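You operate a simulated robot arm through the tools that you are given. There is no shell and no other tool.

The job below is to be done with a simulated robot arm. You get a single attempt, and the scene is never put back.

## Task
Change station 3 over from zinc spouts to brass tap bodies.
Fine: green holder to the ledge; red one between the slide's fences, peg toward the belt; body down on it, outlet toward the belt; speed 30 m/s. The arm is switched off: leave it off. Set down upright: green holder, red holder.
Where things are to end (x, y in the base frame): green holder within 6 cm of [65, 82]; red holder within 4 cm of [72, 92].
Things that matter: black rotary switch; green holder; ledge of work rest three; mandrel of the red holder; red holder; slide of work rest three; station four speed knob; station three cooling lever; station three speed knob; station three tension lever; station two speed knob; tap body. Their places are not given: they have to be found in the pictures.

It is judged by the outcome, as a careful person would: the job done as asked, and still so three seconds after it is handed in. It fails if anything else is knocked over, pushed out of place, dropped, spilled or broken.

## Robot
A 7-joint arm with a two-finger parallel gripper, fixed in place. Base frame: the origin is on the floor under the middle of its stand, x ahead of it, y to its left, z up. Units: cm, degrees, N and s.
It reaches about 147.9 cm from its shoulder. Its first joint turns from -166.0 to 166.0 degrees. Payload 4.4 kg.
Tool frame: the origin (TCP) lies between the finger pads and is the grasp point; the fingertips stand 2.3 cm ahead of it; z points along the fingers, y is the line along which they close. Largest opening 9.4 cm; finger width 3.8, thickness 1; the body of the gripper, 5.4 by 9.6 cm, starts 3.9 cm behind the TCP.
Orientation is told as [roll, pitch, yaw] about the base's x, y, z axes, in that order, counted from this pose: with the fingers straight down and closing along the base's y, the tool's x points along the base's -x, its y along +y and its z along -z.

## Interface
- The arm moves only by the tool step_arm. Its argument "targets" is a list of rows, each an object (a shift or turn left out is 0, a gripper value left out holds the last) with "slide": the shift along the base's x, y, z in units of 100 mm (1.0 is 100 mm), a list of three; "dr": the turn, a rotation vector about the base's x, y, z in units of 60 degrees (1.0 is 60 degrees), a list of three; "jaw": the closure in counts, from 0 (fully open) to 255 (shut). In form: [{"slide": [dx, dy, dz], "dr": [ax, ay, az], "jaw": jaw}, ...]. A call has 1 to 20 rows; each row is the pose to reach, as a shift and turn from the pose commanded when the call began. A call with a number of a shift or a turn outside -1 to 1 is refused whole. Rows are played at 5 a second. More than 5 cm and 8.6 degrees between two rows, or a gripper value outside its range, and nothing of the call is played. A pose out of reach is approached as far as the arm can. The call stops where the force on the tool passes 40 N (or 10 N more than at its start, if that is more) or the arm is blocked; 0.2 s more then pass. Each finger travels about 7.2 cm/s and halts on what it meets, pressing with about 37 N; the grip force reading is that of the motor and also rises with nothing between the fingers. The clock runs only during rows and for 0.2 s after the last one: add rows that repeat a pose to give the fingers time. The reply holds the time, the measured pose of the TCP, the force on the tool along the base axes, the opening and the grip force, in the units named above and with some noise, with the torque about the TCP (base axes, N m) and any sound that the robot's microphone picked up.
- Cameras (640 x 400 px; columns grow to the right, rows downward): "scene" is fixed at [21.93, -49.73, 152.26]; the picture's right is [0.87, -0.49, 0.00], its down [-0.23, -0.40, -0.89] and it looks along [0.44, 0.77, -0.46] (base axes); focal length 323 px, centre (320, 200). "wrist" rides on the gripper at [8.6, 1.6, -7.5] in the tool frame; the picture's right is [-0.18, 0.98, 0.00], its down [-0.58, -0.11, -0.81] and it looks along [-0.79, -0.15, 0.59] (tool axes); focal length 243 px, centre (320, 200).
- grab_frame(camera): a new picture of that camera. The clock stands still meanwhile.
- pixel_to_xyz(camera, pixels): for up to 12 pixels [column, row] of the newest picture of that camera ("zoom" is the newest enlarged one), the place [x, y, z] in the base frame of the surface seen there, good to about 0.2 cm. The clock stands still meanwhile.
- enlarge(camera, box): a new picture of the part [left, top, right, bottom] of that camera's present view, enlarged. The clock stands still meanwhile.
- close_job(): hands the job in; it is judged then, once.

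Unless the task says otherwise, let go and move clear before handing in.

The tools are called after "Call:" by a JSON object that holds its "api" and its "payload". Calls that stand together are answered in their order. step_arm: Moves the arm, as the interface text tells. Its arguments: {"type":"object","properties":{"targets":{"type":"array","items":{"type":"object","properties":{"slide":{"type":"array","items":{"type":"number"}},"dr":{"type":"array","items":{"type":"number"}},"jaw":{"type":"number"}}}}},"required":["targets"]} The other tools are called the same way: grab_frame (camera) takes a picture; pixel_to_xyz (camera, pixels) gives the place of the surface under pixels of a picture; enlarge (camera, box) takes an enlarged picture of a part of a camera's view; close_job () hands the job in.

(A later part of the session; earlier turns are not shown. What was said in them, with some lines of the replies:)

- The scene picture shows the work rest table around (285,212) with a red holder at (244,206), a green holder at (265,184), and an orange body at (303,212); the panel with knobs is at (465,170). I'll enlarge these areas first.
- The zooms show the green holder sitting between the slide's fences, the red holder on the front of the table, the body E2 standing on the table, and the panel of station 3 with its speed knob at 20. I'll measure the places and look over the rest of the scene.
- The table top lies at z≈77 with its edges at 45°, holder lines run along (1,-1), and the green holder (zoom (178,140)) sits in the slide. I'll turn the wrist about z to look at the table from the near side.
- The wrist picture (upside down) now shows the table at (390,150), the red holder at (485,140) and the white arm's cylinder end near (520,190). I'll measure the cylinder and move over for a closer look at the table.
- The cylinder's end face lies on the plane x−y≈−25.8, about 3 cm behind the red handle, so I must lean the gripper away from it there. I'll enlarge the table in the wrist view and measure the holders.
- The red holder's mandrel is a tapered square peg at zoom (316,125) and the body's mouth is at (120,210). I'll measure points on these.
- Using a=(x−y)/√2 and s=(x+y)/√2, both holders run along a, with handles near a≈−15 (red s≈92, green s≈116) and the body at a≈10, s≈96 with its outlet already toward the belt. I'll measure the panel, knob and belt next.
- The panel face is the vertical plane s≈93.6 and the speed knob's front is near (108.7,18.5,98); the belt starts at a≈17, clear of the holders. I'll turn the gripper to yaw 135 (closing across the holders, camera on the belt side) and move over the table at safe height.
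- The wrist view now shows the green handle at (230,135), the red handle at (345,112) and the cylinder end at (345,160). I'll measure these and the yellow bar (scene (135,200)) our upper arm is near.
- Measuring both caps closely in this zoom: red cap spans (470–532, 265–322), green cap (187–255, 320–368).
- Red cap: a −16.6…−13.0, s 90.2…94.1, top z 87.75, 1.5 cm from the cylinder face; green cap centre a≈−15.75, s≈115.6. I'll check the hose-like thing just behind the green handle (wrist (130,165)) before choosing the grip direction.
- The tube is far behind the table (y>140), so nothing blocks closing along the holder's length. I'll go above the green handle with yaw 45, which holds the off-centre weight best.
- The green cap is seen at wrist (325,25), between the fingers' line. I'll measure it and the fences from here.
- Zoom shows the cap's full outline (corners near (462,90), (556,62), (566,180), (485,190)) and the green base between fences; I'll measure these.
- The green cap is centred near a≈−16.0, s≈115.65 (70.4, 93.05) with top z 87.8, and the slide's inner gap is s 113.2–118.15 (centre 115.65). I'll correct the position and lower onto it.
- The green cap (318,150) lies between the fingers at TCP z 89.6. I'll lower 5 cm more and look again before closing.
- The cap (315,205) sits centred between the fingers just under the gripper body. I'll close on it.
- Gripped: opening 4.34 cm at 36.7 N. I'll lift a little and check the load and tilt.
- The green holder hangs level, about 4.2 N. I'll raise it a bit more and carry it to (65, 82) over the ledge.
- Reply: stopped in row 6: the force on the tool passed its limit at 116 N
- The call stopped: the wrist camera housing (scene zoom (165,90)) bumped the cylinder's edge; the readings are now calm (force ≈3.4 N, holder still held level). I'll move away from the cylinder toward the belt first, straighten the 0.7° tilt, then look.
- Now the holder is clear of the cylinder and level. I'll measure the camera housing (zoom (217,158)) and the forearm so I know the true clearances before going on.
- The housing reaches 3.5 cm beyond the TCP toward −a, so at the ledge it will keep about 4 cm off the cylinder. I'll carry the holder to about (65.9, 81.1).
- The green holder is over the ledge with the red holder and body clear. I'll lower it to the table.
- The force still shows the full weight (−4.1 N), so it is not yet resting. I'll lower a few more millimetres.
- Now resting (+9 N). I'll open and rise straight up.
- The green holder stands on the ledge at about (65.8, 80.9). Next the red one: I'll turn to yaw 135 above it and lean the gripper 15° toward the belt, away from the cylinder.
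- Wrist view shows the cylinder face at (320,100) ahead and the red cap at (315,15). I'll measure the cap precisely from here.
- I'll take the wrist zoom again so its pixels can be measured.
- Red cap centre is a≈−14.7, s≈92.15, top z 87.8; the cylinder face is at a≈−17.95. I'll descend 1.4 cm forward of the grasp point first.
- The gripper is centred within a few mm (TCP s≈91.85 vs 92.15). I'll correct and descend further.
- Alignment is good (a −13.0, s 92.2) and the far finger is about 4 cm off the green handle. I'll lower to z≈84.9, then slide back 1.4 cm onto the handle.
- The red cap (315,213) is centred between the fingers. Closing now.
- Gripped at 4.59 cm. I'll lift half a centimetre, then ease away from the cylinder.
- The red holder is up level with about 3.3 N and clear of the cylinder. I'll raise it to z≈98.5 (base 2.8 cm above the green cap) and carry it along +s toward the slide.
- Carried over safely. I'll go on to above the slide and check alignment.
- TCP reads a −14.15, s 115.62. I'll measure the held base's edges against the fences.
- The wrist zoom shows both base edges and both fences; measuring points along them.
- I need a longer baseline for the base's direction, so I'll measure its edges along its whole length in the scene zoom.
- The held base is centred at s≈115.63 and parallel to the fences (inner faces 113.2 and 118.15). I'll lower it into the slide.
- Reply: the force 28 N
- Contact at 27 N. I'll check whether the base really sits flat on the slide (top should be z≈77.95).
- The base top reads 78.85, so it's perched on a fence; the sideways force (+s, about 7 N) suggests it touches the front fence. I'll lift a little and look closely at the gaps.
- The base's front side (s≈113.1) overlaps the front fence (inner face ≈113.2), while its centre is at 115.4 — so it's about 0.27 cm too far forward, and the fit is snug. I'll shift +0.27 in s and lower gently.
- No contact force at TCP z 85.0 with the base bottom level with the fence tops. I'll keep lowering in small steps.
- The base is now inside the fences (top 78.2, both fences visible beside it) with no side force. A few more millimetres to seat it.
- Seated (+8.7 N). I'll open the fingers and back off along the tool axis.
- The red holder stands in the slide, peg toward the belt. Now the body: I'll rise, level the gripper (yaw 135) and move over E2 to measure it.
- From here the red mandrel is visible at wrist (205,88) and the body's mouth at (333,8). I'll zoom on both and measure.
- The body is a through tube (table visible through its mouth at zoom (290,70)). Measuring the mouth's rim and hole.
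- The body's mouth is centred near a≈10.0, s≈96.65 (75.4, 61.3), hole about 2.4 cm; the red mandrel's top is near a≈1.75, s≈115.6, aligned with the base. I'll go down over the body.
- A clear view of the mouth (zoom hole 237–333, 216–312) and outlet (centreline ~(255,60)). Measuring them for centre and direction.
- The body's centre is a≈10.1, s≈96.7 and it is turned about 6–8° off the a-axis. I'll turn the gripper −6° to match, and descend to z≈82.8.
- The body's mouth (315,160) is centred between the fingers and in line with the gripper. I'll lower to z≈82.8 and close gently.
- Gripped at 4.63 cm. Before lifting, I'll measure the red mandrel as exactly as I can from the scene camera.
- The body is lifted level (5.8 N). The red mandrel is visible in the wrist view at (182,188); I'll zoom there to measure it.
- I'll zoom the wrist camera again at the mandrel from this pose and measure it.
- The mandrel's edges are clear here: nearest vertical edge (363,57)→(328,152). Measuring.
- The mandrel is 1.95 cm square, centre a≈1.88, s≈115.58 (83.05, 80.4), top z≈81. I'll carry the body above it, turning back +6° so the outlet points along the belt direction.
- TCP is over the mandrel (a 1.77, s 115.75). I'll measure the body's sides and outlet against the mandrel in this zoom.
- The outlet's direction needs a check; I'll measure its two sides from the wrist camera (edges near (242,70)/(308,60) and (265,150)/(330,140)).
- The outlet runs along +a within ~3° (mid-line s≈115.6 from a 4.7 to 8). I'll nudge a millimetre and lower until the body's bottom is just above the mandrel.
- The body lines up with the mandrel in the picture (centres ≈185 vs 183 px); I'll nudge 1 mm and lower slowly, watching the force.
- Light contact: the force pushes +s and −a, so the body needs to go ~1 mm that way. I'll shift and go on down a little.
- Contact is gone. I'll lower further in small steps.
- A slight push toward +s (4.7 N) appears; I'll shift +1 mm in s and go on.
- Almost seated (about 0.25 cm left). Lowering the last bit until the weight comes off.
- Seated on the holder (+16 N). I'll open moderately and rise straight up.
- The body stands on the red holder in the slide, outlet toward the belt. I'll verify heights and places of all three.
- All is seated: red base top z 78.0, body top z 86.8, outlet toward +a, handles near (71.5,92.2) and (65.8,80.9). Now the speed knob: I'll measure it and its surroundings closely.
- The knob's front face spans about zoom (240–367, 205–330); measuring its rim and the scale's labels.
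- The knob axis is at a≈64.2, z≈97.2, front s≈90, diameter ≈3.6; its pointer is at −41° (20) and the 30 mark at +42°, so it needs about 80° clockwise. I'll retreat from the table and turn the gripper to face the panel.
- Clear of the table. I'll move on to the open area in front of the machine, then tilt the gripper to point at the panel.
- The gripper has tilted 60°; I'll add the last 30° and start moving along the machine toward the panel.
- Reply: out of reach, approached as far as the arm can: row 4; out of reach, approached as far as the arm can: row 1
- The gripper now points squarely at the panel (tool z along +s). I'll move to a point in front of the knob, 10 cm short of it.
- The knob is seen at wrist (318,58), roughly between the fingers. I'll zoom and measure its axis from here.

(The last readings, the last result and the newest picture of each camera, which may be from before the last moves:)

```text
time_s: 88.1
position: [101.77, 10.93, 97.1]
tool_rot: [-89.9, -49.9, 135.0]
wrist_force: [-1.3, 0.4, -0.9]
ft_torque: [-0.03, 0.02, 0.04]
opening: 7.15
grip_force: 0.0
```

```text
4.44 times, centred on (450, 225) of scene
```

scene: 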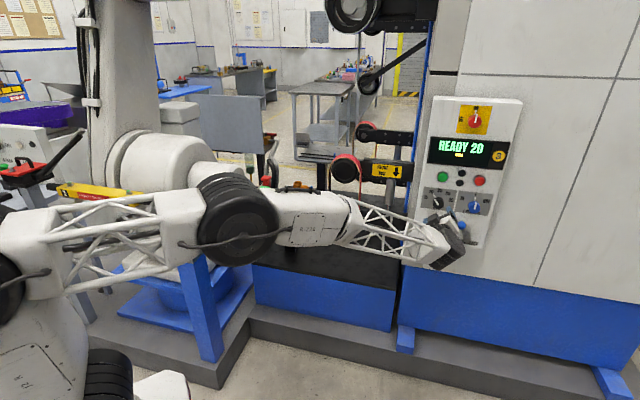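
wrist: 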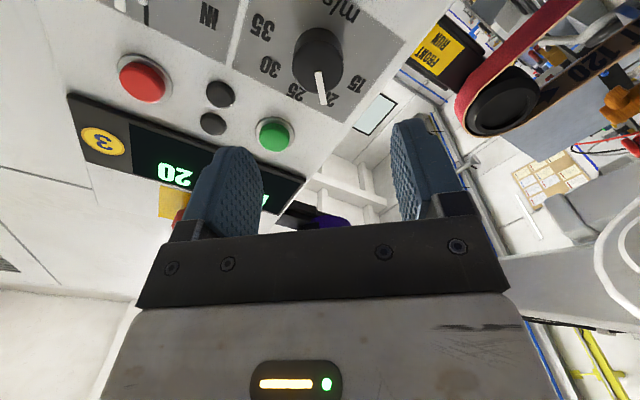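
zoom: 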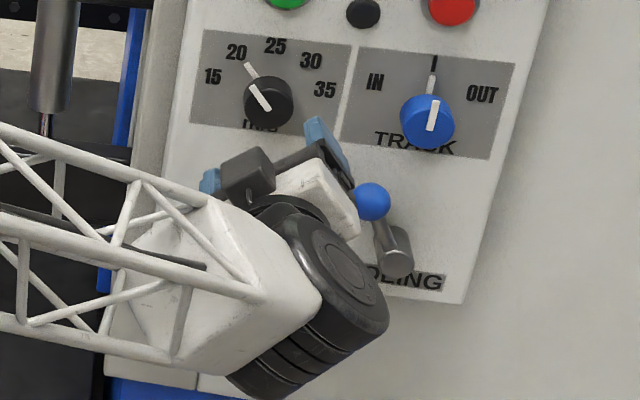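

The front face circle in the wrist zoom is centred at about (312,247), radius 94 px. I'll measure its rim points from this view.

Call:
{"api": "enlarge", "payload": {"camera": "wrist", "box": [250, 0, 390, 110]}}

Call:
{"api": "pixel_to_xyz", "payload": {"camera": "zoom", "pixels": [[225, 240], [400, 240], [312, 160], [290, 333], [246, 180], [378, 180], [246, 312], [378, 310], [312, 235], [312, 270], [333, 375], [326, 345]]}}

```text
3.64 times, centred on (320, 55) of wrist
```

zoom: 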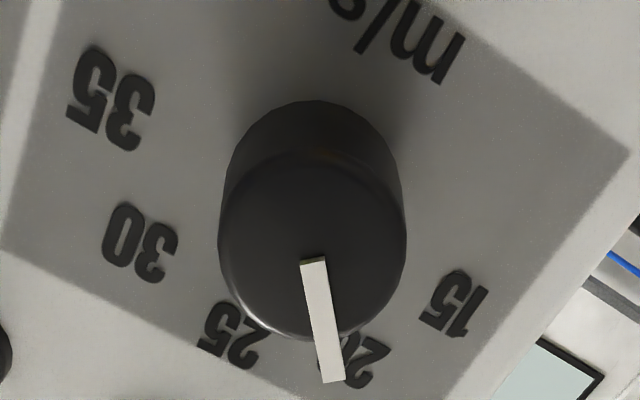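

```text
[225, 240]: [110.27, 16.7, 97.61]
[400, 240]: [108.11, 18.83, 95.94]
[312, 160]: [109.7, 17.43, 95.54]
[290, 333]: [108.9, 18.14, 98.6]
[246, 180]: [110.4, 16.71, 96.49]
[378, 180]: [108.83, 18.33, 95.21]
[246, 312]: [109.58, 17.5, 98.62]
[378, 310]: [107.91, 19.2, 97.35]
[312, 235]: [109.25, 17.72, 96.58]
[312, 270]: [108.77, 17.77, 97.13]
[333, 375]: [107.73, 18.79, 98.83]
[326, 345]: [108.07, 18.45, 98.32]
```

The knob axis from this view is a≈64.55, z≈96.95, and its pointer bar overhangs to r≈2.6 at −42°, lying in the gap between my fingers. I'll check how near the wrist parts are to the levers before moving in.

Call:
{"api": "enlarge", "payload": {"camera": "scene", "box": [400, 180, 500, 270]}}

Call:
{"api": "pixel_to_xyz", "payload": {"camera": "zoom", "pixels": [[345, 250], [380, 300], [320, 225], [350, 220], [330, 140], [310, 175], [250, 175], [372, 203], [400, 255], [385, 225], [210, 180], [290, 230]]}}

```text
4.44 times, centred on (450, 225) of scene
```

zoom: 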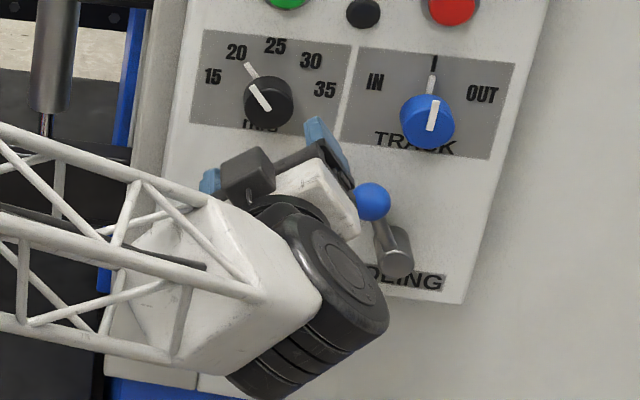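

```text
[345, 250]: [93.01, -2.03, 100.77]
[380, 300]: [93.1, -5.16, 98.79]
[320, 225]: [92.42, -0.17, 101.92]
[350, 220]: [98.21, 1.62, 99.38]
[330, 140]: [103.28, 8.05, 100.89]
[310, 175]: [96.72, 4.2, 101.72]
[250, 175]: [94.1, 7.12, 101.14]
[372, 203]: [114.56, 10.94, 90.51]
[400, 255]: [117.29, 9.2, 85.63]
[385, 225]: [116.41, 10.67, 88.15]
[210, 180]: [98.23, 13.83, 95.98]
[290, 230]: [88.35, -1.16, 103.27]
```

The wrist wheel is at s≈64, far from the levers (s≥88). I'll move straight in to s≈87 and look again.

Call:
{"api": "step_arm", "payload": {"targets": [{"slide": [0.13, 0.11, 0]}, {"slide": [0.26, 0.23, -0.005]}, {"slide": [0.39, 0.36, -0.005]}, {"slide": [0.51, 0.48, -0.005]}, {"slide": [0.51, 0.48, -0.005]}]}}

Call:
{"api": "grab_frame", "payload": {"camera": "wrist"}}

Call:
{"api": "enlarge", "payload": {"camera": "scene", "box": [400, 180, 500, 250]}}

```text
time_s: 89.3
position: [106.83, 15.84, 97.09]
tool_rot: [-89.9, -50.0, 134.8]
wrist_force: [1.0, -0.2, -0.2]
ft_torque: [-0.03, -0.03, -0.04]
opening: 7.17
grip_force: 0.1
```

```text
taken
```

wrist: 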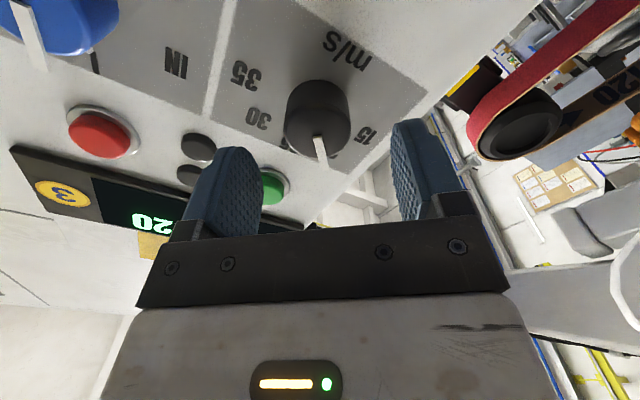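

```text
5.71 times, centred on (450, 215) of scene
```

zoom: 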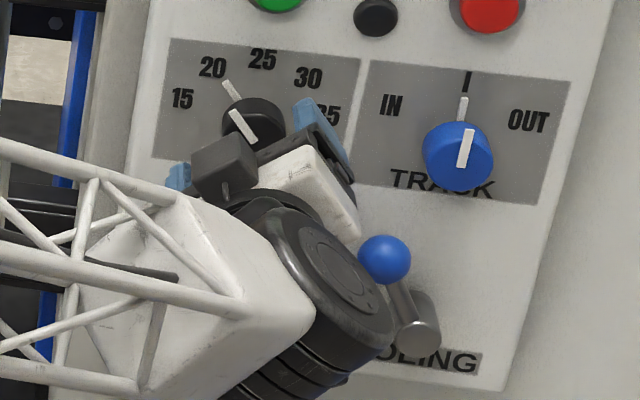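

The knob (318,120) is between the fingers and nothing else is close. I'll advance the last 3.7 cm.

Call:
{"api": "step_arm", "payload": {"targets": [{"slide": [0.07, 0.07, 0]}, {"slide": [0.14, 0.14, 0]}, {"slide": [0.2, 0.2, 0]}, {"slide": [0.26, 0.26, 0]}, {"slide": [0.26, 0.26, 0]}]}}

Call:
{"api": "grab_frame", "payload": {"camera": "wrist"}}

Call:
{"api": "enlarge", "payload": {"camera": "scene", "box": [400, 180, 500, 250]}}

```text
time_s: 90.5
position: [109.38, 18.29, 97.04]
tool_rot: [-89.9, -50.0, 134.9]
wrist_force: [-0.6, 0.3, -0.5]
ft_torque: [0.02, 0.04, 0.0]
opening: 7.2
grip_force: 0.0
```

```text
taken
```

wrist: 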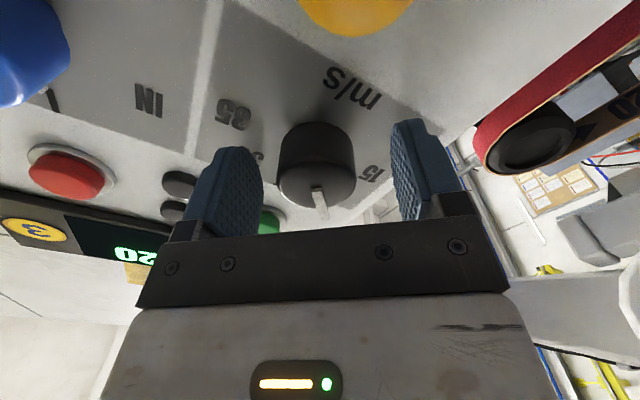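

```text
5.71 times, centred on (450, 215) of scene
```

zoom: 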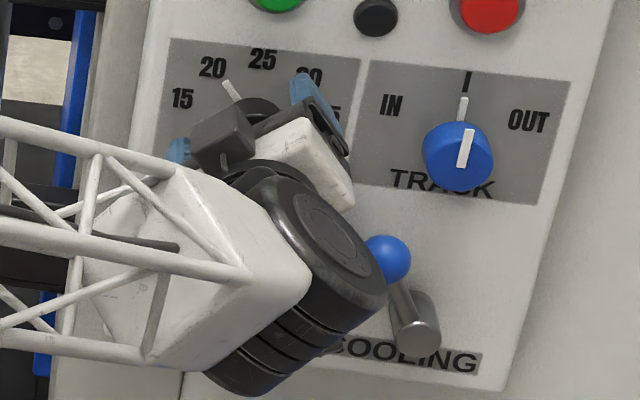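

The fingers straddle the knob (317,165). The yellow tension ball appears at (355,10); I'll check its distance, since the camera will sweep in front of it when turning.

Call:
{"api": "pixel_to_xyz", "payload": {"camera": "wrist", "pixels": [[355, 5], [330, 10], [380, 15], [355, 25], [345, 30], [10, 80], [70, 170], [318, 150], [285, 160], [350, 165], [318, 200], [318, 190]]}}

Call:
{"api": "enlarge", "payload": {"camera": "wrist", "box": [260, 0, 460, 40]}}

```text
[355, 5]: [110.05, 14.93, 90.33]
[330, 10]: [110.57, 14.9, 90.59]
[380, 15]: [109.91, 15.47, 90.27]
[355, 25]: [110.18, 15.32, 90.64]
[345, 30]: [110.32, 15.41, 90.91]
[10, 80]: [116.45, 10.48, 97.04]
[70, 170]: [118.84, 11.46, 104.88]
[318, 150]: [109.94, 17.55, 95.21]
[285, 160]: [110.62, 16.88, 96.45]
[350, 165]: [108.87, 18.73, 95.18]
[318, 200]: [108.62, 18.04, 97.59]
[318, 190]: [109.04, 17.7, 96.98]
```

```text
3.20 times, centred on (360, 20) of wrist
```

zoom: 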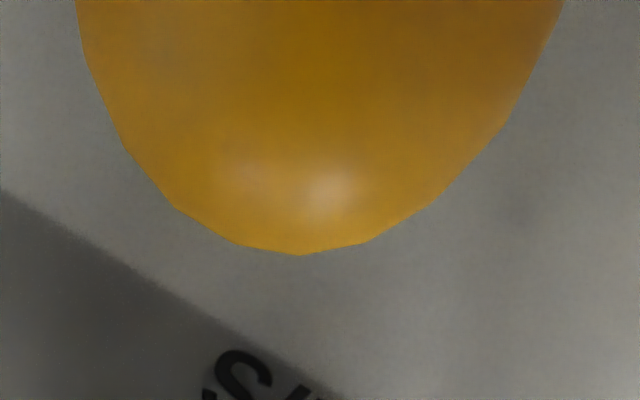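

The ball's front is at s≈88.3 while the camera rides at s≈83, so there's room. Closing on the knob.

Call:
{"api": "step_arm", "payload": {"targets": [{"jaw": 90}, {"jaw": 110}, {"jaw": 130}, {"jaw": 150}, {"jaw": 170}, {"jaw": 200}, {"jaw": 255}, {"jaw": 255}]}}

Call:
{"api": "grab_frame", "payload": {"camera": "wrist"}}

```text
time_s: 92.3
position: [109.36, 18.27, 97.11]
tool_rot: [-90.0, -49.8, 135.1]
wrist_force: [19.7, -9.5, 12.7]
ft_torque: [0.1, -0.12, -0.5]
opening: 3.76
grip_force: 44.8
```

```text
taken
```

wrist: 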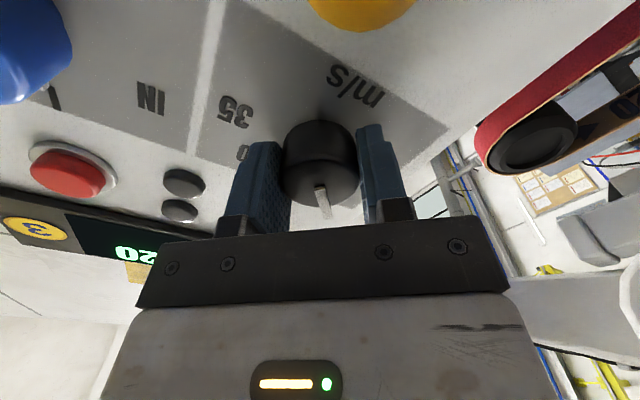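

Gripped (3.76 cm), but the readings show a 24 N side push toward (+a,+z): the knob's centre is slightly that way. I'll shift the tool a little to relieve it.

Call:
{"api": "step_arm", "payload": {"targets": [{"slide": [0.004, -0.004, 0.005]}, {"slide": [0.008, -0.008, 0.01]}, {"slide": [0.008, -0.008, 0.01]}]}}

```text
time_s: 93.1
position: [109.38, 18.42, 97.23]
tool_rot: [-89.9, -50.1, 134.9]
wrist_force: [0.0, 1.6, 3.7]
ft_torque: [0.4, -0.37, 0.4]
opening: 3.72
grip_force: 44.9
```

The side force is nearly gone. I'll turn 20° clockwise (about +s) and watch the force and the display.

Call:
{"api": "step_arm", "payload": {"targets": [{"dr": [0.059, 0.059, 0]}, {"dr": [0.118, 0.118, 0]}, {"dr": [0.177, 0.177, 0]}, {"dr": [0.2357, 0.2357, 0]}, {"dr": [0.2357, 0.2357, 0]}]}}

Call:
{"api": "enlarge", "payload": {"camera": "scene", "box": [400, 120, 520, 240]}}

Call:
{"api": "grab_frame", "payload": {"camera": "wrist"}}

```text
time_s: 94.3
position: [109.31, 18.27, 97.13]
tool_rot: [-89.8, -69.9, 134.8]
wrist_force: [-37.7, -2.5, 0.6]
ft_torque: [-0.3, 0.32, 0.5]
opening: 3.76
grip_force: 45.1
```

```text
3.33 times, centred on (460, 180) of scene
```

zoom: 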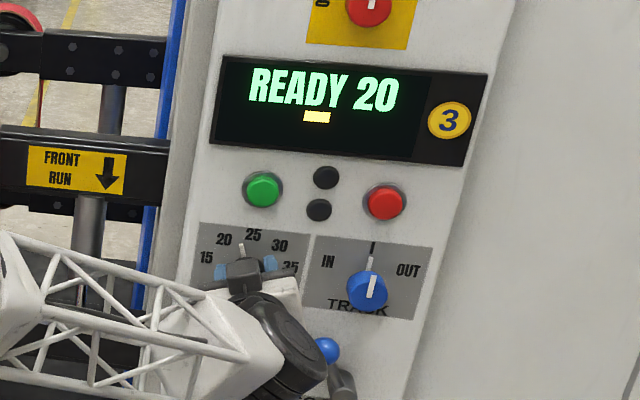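

```text
taken
```

wrist: 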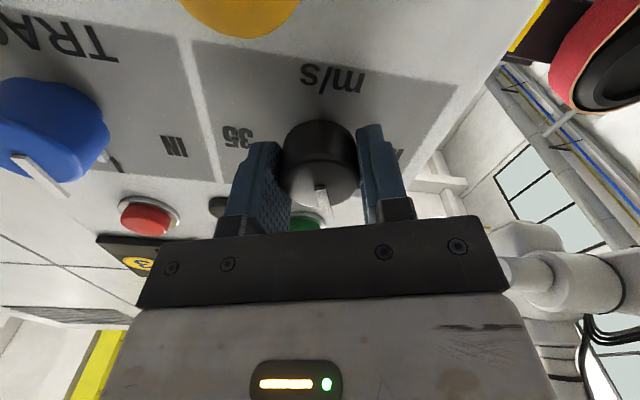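

The knob turned with the gripper (pointer now about −20°), but forces of −25 N along a and −28 N along s built up. I'll relieve them by shifting with the push.

Call:
{"api": "step_arm", "payload": {"targets": [{"slide": [-0.01, 0, 0]}, {"slide": [-0.02, 0, 0]}, {"slide": [-0.02, 0, 0]}]}}

```text
time_s: 95.1
position: [109.42, 18.27, 97.26]
tool_rot: [-89.8, -70.0, 134.7]
wrist_force: [34.5, 6.0, -8.3]
ft_torque: [-0.18, 0.15, -0.31]
opening: 3.77
grip_force: 44.6
```

That overshot (now +34 N). Half of it back should balance.

Call:
{"api": "step_arm", "payload": {"targets": [{"slide": [0.005, 0, 0]}, {"slide": [0.0095, 0.0015, 0]}, {"slide": [0.0095, 0.0015, 0]}]}}

```text
time_s: 95.9
position: [109.42, 18.2, 97.1]
tool_rot: [-90.1, -69.8, 135.0]
wrist_force: [-5.8, -10.5, 3.9]
ft_torque: [-0.02, 0.06, -0.06]
opening: 3.77
grip_force: 45.2
```

Balanced again (≈12 N). Turning another 15°.

Call:
{"api": "step_arm", "payload": {"targets": [{"slide": [-0.002, -0.002, 0], "dr": [0.059, 0.059, 0]}, {"slide": [-0.003, -0.003, 0], "dr": [0.118, 0.118, 0]}, {"slide": [-0.003, -0.003, 0], "dr": [0.177, 0.177, 0]}, {"slide": [-0.003, -0.003, 0], "dr": [0.177, 0.177, 0]}]}}

Call:
{"api": "enlarge", "payload": {"camera": "scene", "box": [400, 120, 520, 240]}}

```text
time_s: 97.0
position: [109.31, 18.26, 97.16]
tool_rot: [-89.5, -85.1, 134.3]
wrist_force: [17.8, 3.5, -5.8]
ft_torque: [-0.1, 0.08, -0.35]
opening: 3.77
grip_force: 44.9
stopped in row 4: the force on the tool passed its limit at 41 N (the readings are from after the stop); the commanded pose is now the measured one
```

```text
3.33 times, centred on (460, 180) of scene
```

zoom: 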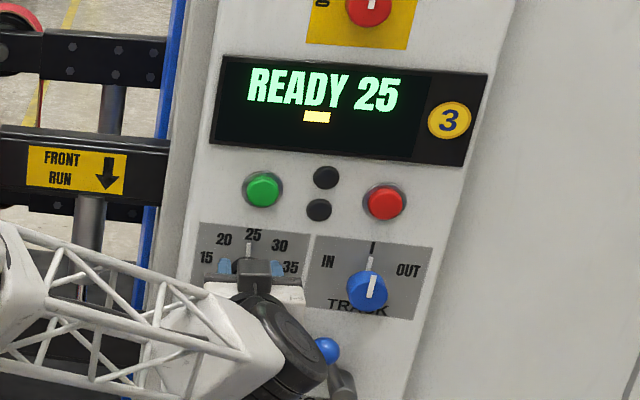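

The display now reads READY 25. I'll ease the small side force and go on turning in gentler 5° rows.

Call:
{"api": "step_arm", "payload": {"targets": [{"slide": [0.004, 0, -0.001]}, {"slide": [0.004, 0, -0.001]}]}}

```text
time_s: 97.6
position: [109.34, 18.23, 97.25]
tool_rot: [-89.7, -84.9, 134.7]
wrist_force: [-24.8, -2.4, -1.2]
ft_torque: [-0.01, 0.06, 0.45]
opening: 3.73
grip_force: 45.2
```

Call:
{"api": "step_arm", "payload": {"targets": [{"slide": [-0.002, 0, 0]}, {"slide": [-0.002, 0, 0]}]}}

```text
time_s: 98.2
position: [109.43, 18.15, 97.17]
tool_rot: [-89.5, -85.0, 134.5]
wrist_force: [0.9, 2.5, -4.9]
ft_torque: [0.03, -0.04, 0.0]
opening: 3.73
grip_force: 45.3
```

Forces are near zero now. Turning 12° more in small rows.

Call:
{"api": "step_arm", "payload": {"targets": [{"dr": [0.047, 0.047, 0]}, {"dr": [0.094, 0.094, 0]}, {"dr": [0.141, 0.141, 0]}, {"dr": [0.141, 0.141, 0]}]}}

```text
time_s: 99.1
position: [109.51, 18.27, 97.25]
tool_rot: [89.8, -83.1, -45.0]
wrist_force: [20.8, 4.9, -4.3]
ft_torque: [0.01, -0.05, -0.14]
opening: 3.72
grip_force: 45.2
stopped in row 4: the force on the tool passed its limit at 40 N (the readings are from after the stop); the commanded pose is now the measured one
```

Another 12° done, with a mild +x push of 21 N left. I'll relieve it slightly and check the display.

Call:
{"api": "step_arm", "payload": {"targets": [{"slide": [0.0015, 0.0005, 0]}, {"slide": [0.0015, 0.0005, 0]}]}}

Call:
{"api": "enlarge", "payload": {"camera": "scene", "box": [400, 120, 520, 240]}}

Call:
{"api": "grab_frame", "payload": {"camera": "wrist"}}

```text
time_s: 99.7
position: [109.38, 18.15, 97.12]
tool_rot: [89.9, -83.1, -44.9]
wrist_force: [19.7, 3.7, -4.1]
ft_torque: [-0.16, 0.17, -0.23]
opening: 3.74
grip_force: 44.9
```

```text
3.33 times, centred on (460, 180) of scene
```

zoom: 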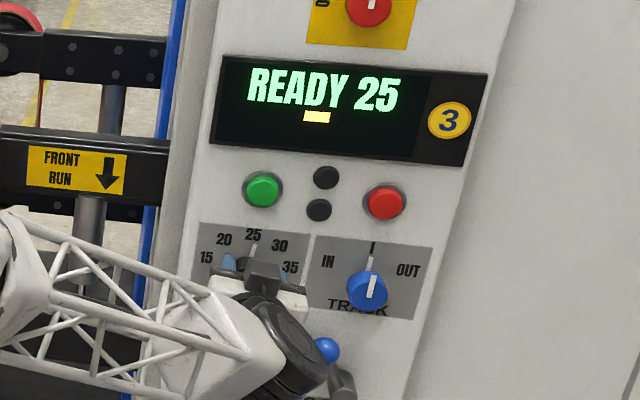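

```text
taken
```

wrist: 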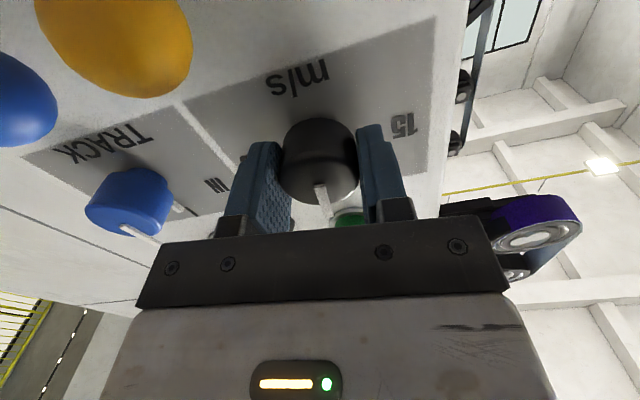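

The pointer is now just past 25. The camera still has clear space to the yellow ball (115,40). Turning another 12° with a tiny compensating shift.

Call:
{"api": "step_arm", "payload": {"targets": [{"slide": [0.002, 0.001, -0.001], "dr": [0.04, 0.04, 0]}, {"slide": [0.003, 0.001, -0.001], "dr": [0.08, 0.08, 0]}, {"slide": [0.003, 0.001, -0.002], "dr": [0.12, 0.12, 0]}, {"slide": [0.003, 0.001, -0.002], "dr": [0.15, 0.15, 0]}, {"slide": [0.003, 0.001, -0.002], "dr": [0.15, 0.15, 0]}]}}

Call:
{"api": "enlarge", "payload": {"camera": "scene", "box": [400, 120, 520, 240]}}

```text
time_s: 100.9
position: [109.53, 18.23, 97.19]
tool_rot: [89.9, -70.2, -45.0]
wrist_force: [12.5, -2.8, -9.8]
ft_torque: [-0.26, 0.21, -0.28]
opening: 3.74
grip_force: 45.1
```

```text
3.33 times, centred on (460, 180) of scene
```

zoom: 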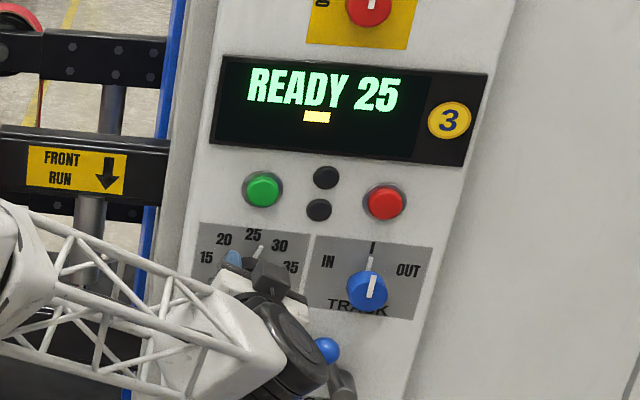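

Total turn about 60°, forces modest. Another 13°.

Call:
{"api": "step_arm", "payload": {"targets": [{"slide": [0.001, 0, -0.001], "dr": [0.04, 0.04, 0]}, {"slide": [0.001, 0, -0.002], "dr": [0.08, 0.08, 0]}, {"slide": [0.001, 0, -0.003], "dr": [0.12, 0.12, 0]}, {"slide": [0.001, 0, -0.004], "dr": [0.155, 0.155, 0]}, {"slide": [0.001, 0, -0.004], "dr": [0.155, 0.155, 0]}]}}

Call:
{"api": "enlarge", "payload": {"camera": "scene", "box": [400, 120, 520, 240]}}

```text
time_s: 102.1
position: [109.49, 18.15, 97.22]
tool_rot: [90.0, -57.1, -45.1]
wrist_force: [-3.8, -31.9, -1.6]
ft_torque: [-0.28, 0.19, -0.39]
opening: 3.75
grip_force: 45.6
```

```text
3.33 times, centred on (460, 180) of scene
```

zoom: 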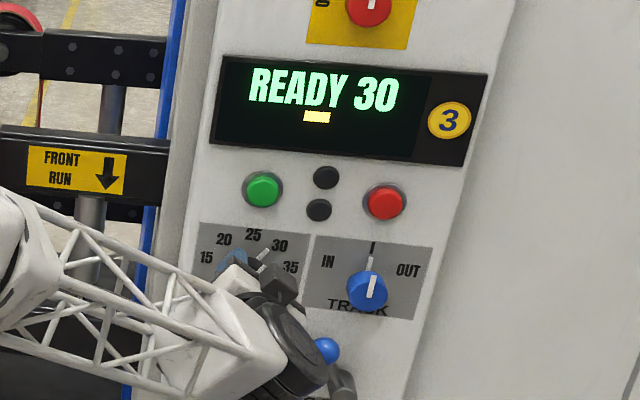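

The display now reads READY 30. I'll relieve the side force and turn about 7° more so the pointer is centred on 30.

Call:
{"api": "step_arm", "payload": {"targets": [{"slide": [0, -0.004, 0]}, {"slide": [0, -0.004, 0], "dr": [0.03, 0.03, 0]}, {"slide": [0, -0.004, -0.001], "dr": [0.06, 0.06, 0]}, {"slide": [0, -0.004, -0.001], "dr": [0.082, 0.082, 0]}, {"slide": [0, -0.004, -0.001], "dr": [0.082, 0.082, 0]}]}}

Call:
{"api": "enlarge", "payload": {"camera": "scene", "box": [400, 120, 520, 240]}}

Call:
{"api": "enlarge", "payload": {"camera": "scene", "box": [420, 180, 460, 215]}}

```text
time_s: 103.3
position: [109.56, 18.21, 96.99]
tool_rot: [89.8, -50.3, -45.0]
wrist_force: [13.4, -18.1, -2.6]
ft_torque: [-0.21, 0.15, -0.39]
opening: 3.75
grip_force: 45.2
```

```text
3.33 times, centred on (460, 180) of scene
```

zoom: 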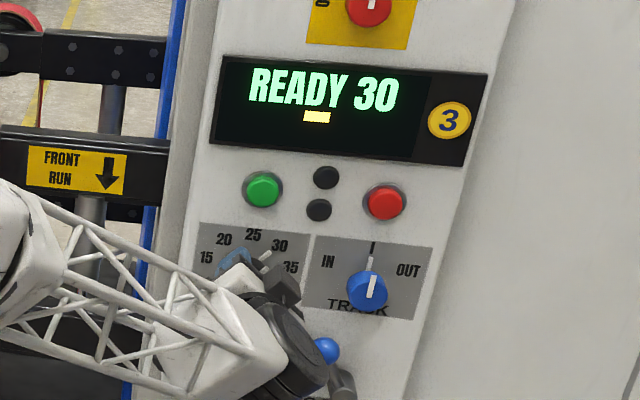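

```text
11.43 times, centred on (440, 198) of scene
```

zoom: 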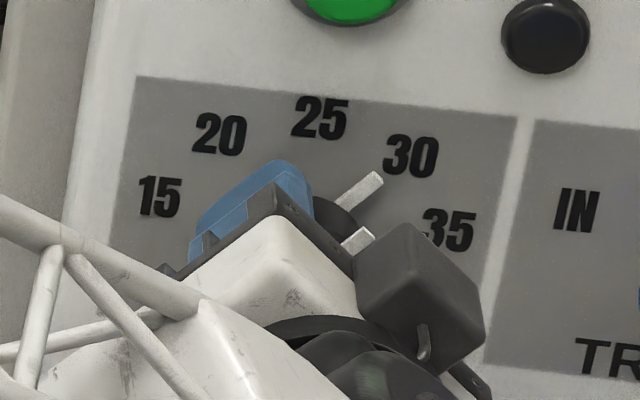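

The pointer (zoom (360,190)) now points straight at 30 and the display reads READY 30. I'll open the fingers and back straight off.

Call:
{"api": "step_arm", "payload": {"targets": [{"jaw": 130}, {"jaw": 100}, {"jaw": 70}, {"jaw": 60}, {"jaw": 60}]}}

Call:
{"api": "step_arm", "payload": {"targets": [{"slide": [-0.1, -0.1, 0]}, {"slide": [-0.25, -0.25, 0]}, {"slide": [-0.45, -0.45, 0]}, {"slide": [-0.7, -0.7, 0]}, {"slide": [-0.95, -0.95, 0]}]}}

Call:
{"api": "grab_frame", "payload": {"camera": "scene"}}

Call:
{"api": "enlarge", "payload": {"camera": "scene", "box": [400, 90, 540, 255]}}

```text
time_s: 104.5
position: [109.47, 18.13, 97.26]
tool_rot: [89.9, -50.2, -45.0]
wrist_force: [0.2, -0.2, 0.1]
ft_torque: [-0.04, -0.04, -0.04]
opening: 7.18
grip_force: 0.1
```

```text
time_s: 105.7
position: [99.76, 8.75, 97.22]
tool_rot: [90.0, -50.3, -44.9]
wrist_force: [-0.5, 0.4, 0.0]
ft_torque: [0.0, -0.02, 0.02]
opening: 7.19
grip_force: 0.0
```

```text
taken
```

scene: 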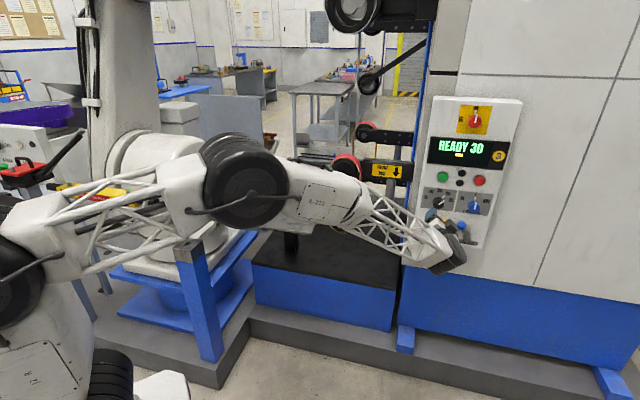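

```text
2.42 times, centred on (470, 172) of scene
```

zoom: 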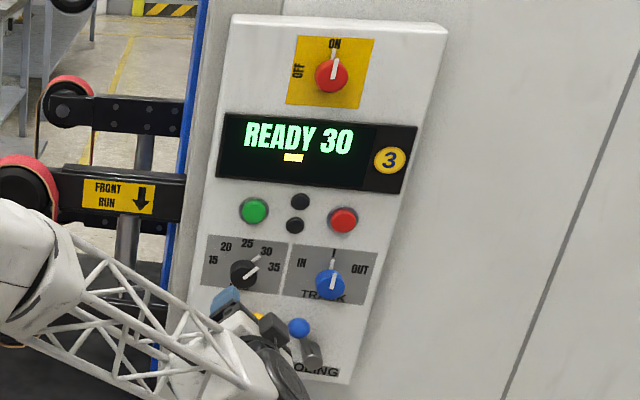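

The knob stays at 30, display READY 30, and the levers and other knobs look unchanged. I'll back the arm away along the earlier path to clear the view.

Call:
{"api": "step_arm", "payload": {"targets": [{"slide": [-0.15, 0.1, 0.12]}, {"slide": [-0.3, 0.25, 0.25]}, {"slide": [-0.45, 0.45, 0.4]}, {"slide": [-0.6, 0.65, 0.52]}]}}

Call:
{"api": "step_arm", "payload": {"targets": [{"slide": [-0.2, 0.14, 0.13]}, {"slide": [-0.4, 0.27, 0.26]}, {"slide": [-0.6, 0.4, 0.39]}, {"slide": [-0.75, 0.55, 0.5]}]}}

Call:
{"api": "grab_frame", "payload": {"camera": "scene"}}

Call:
{"api": "enlarge", "payload": {"camera": "scene", "box": [400, 90, 540, 255]}}

```text
time_s: 106.7
position: [93.68, 15.09, 102.37]
tool_rot: [89.9, -50.2, -45.1]
wrist_force: [-0.5, 0.6, 0.8]
ft_torque: [-0.01, -0.04, 0.0]
opening: 7.18
grip_force: 0.1
```

```text
time_s: 107.7
position: [86.4, 20.58, 107.26]
tool_rot: [89.9, -50.2, -45.0]
wrist_force: [0.1, 0.4, -0.1]
ft_torque: [0.03, 0.02, 0.0]
opening: 7.17
grip_force: 0.0
```

```text
taken
```

scene: 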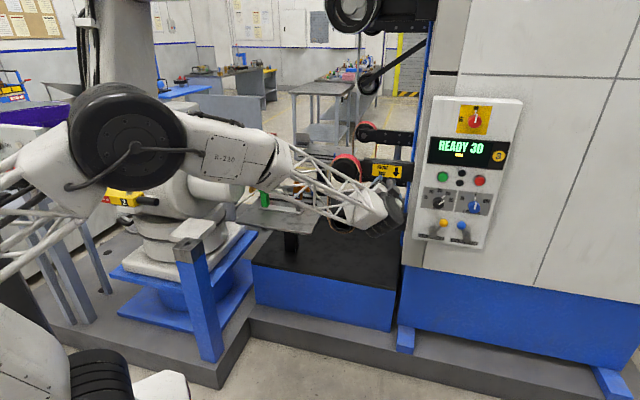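

```text
2.42 times, centred on (470, 172) of scene
```

zoom: 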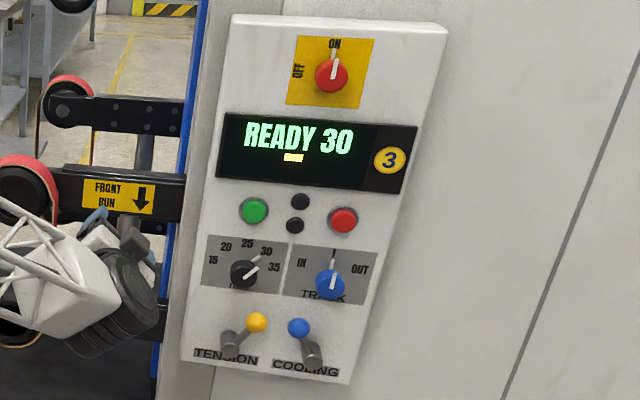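

Both levers and the track knob are unchanged. I'll turn the tool back down and return to about the start pose so that the table can be seen.

Call:
{"api": "step_arm", "payload": {"targets": [{"dr": [-0.088, 0.088, 0]}, {"dr": [-0.177, 0.177, 0]}, {"dr": [-0.265, 0.265, 0]}, {"dr": [-0.354, 0.354, 0]}, {"dr": [-0.442, 0.442, 0]}, {"dr": [-0.53, 0.53, 0]}, {"dr": [-0.619, 0.619, 0]}, {"dr": [-0.707, 0.707, 0]}]}}

Call:
{"api": "step_arm", "payload": {"targets": [{"slide": [-0.2, 0.1, 0.2], "dr": [-0.088, 0.088, 0]}, {"slide": [-0.45, 0.25, 0.4], "dr": [-0.177, 0.177, 0]}, {"slide": [-0.7, 0.4, 0.6], "dr": [-0.265, 0.265, 0]}, {"slide": [-0.95, 0.55, 0.8], "dr": [-0.3536, 0.3536, 0]}]}}

Call:
{"api": "step_arm", "payload": {"targets": [{"slide": [-0.3, 0.2, 0]}, {"slide": [-0.6, 0.4, 0]}, {"slide": [-0.9, 0.6, 0]}, {"slide": [-0.9, 0.6, 0]}]}}

Call:
{"api": "grab_frame", "payload": {"camera": "scene"}}

Call:
{"api": "enlarge", "payload": {"camera": "scene", "box": [220, 150, 380, 250]}}

```text
time_s: 109.5
position: [86.49, 20.68, 107.28]
tool_rot: [20.2, -22.4, 1.1]
wrist_force: [-0.1, 0.4, -0.1]
ft_torque: [-0.02, -0.02, -0.01]
opening: 7.2
grip_force: 0.1
```

```text
time_s: 110.5
position: [77.16, 26.33, 115.43]
tool_rot: [-0.1, 0.1, 5.2]
wrist_force: [-0.1, -0.3, 0.0]
ft_torque: [0.0, -0.01, 0.0]
opening: 7.21
grip_force: 0.1
```

```text
time_s: 111.5
position: [68.13, 32.16, 115.1]
tool_rot: [-0.1, 0.1, 5.3]
wrist_force: [-0.2, -0.1, -0.4]
ft_torque: [-0.02, 0.03, -0.01]
opening: 7.15
grip_force: 0.1
```

```text
taken
```

scene: 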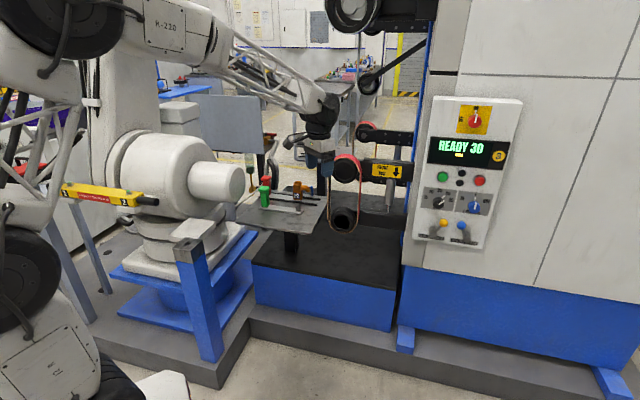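

```text
4.00 times, centred on (300, 200) of scene
```

zoom: 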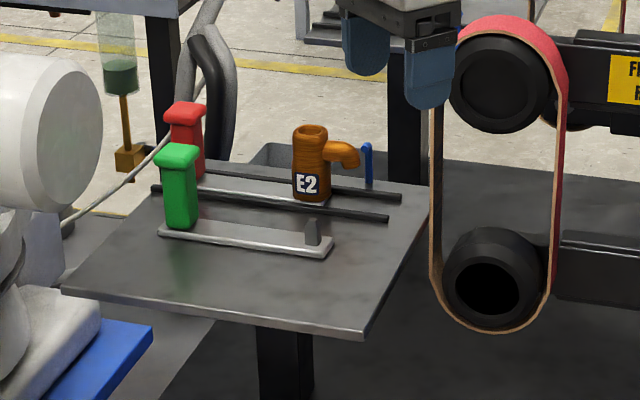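

Everything checks out: the green holder is on the ledge, the red one is in the slide with the body on its mandrel and the outlet toward the belt. The panel reads READY 30, and the white arm and the levers look unchanged. The gripper is clear, so I'm handing in.

Call:
{"api": "close_job", "payload": {}}

```text
The job is handed in.
```

Station 3 is changed over to brass tap bodies and the job is handed in. The last pictures showed everything in place; I have not seen the verdict.

- **Green holder:** it stands upright on the ledge with its handle at about (65.8, 80.9), roughly 1.4 cm from the target.
- **Red holder:** it sits flat between the slide's fences, peg toward the belt, with its handle at about (71.5, 92.2), roughly 0.5 cm from the target.
- **Tap body:** it is seated fully down on the red holder's mandrel, with the outlet toward the belt.
- **Speed:** the station 3 knob points at 30 and the display reads READY 30. The tension and cooling levers and the track knob are as they were.
- **White arm:** I did not touch its switch, so it should still be off.

**Contact with the white arm:** while I carried the green holder, the wrist camera bumped the white arm's cylinder, with a force peak of 116 N. The holder stayed in the grip, and the cylinder looks unmoved in the later pictures.
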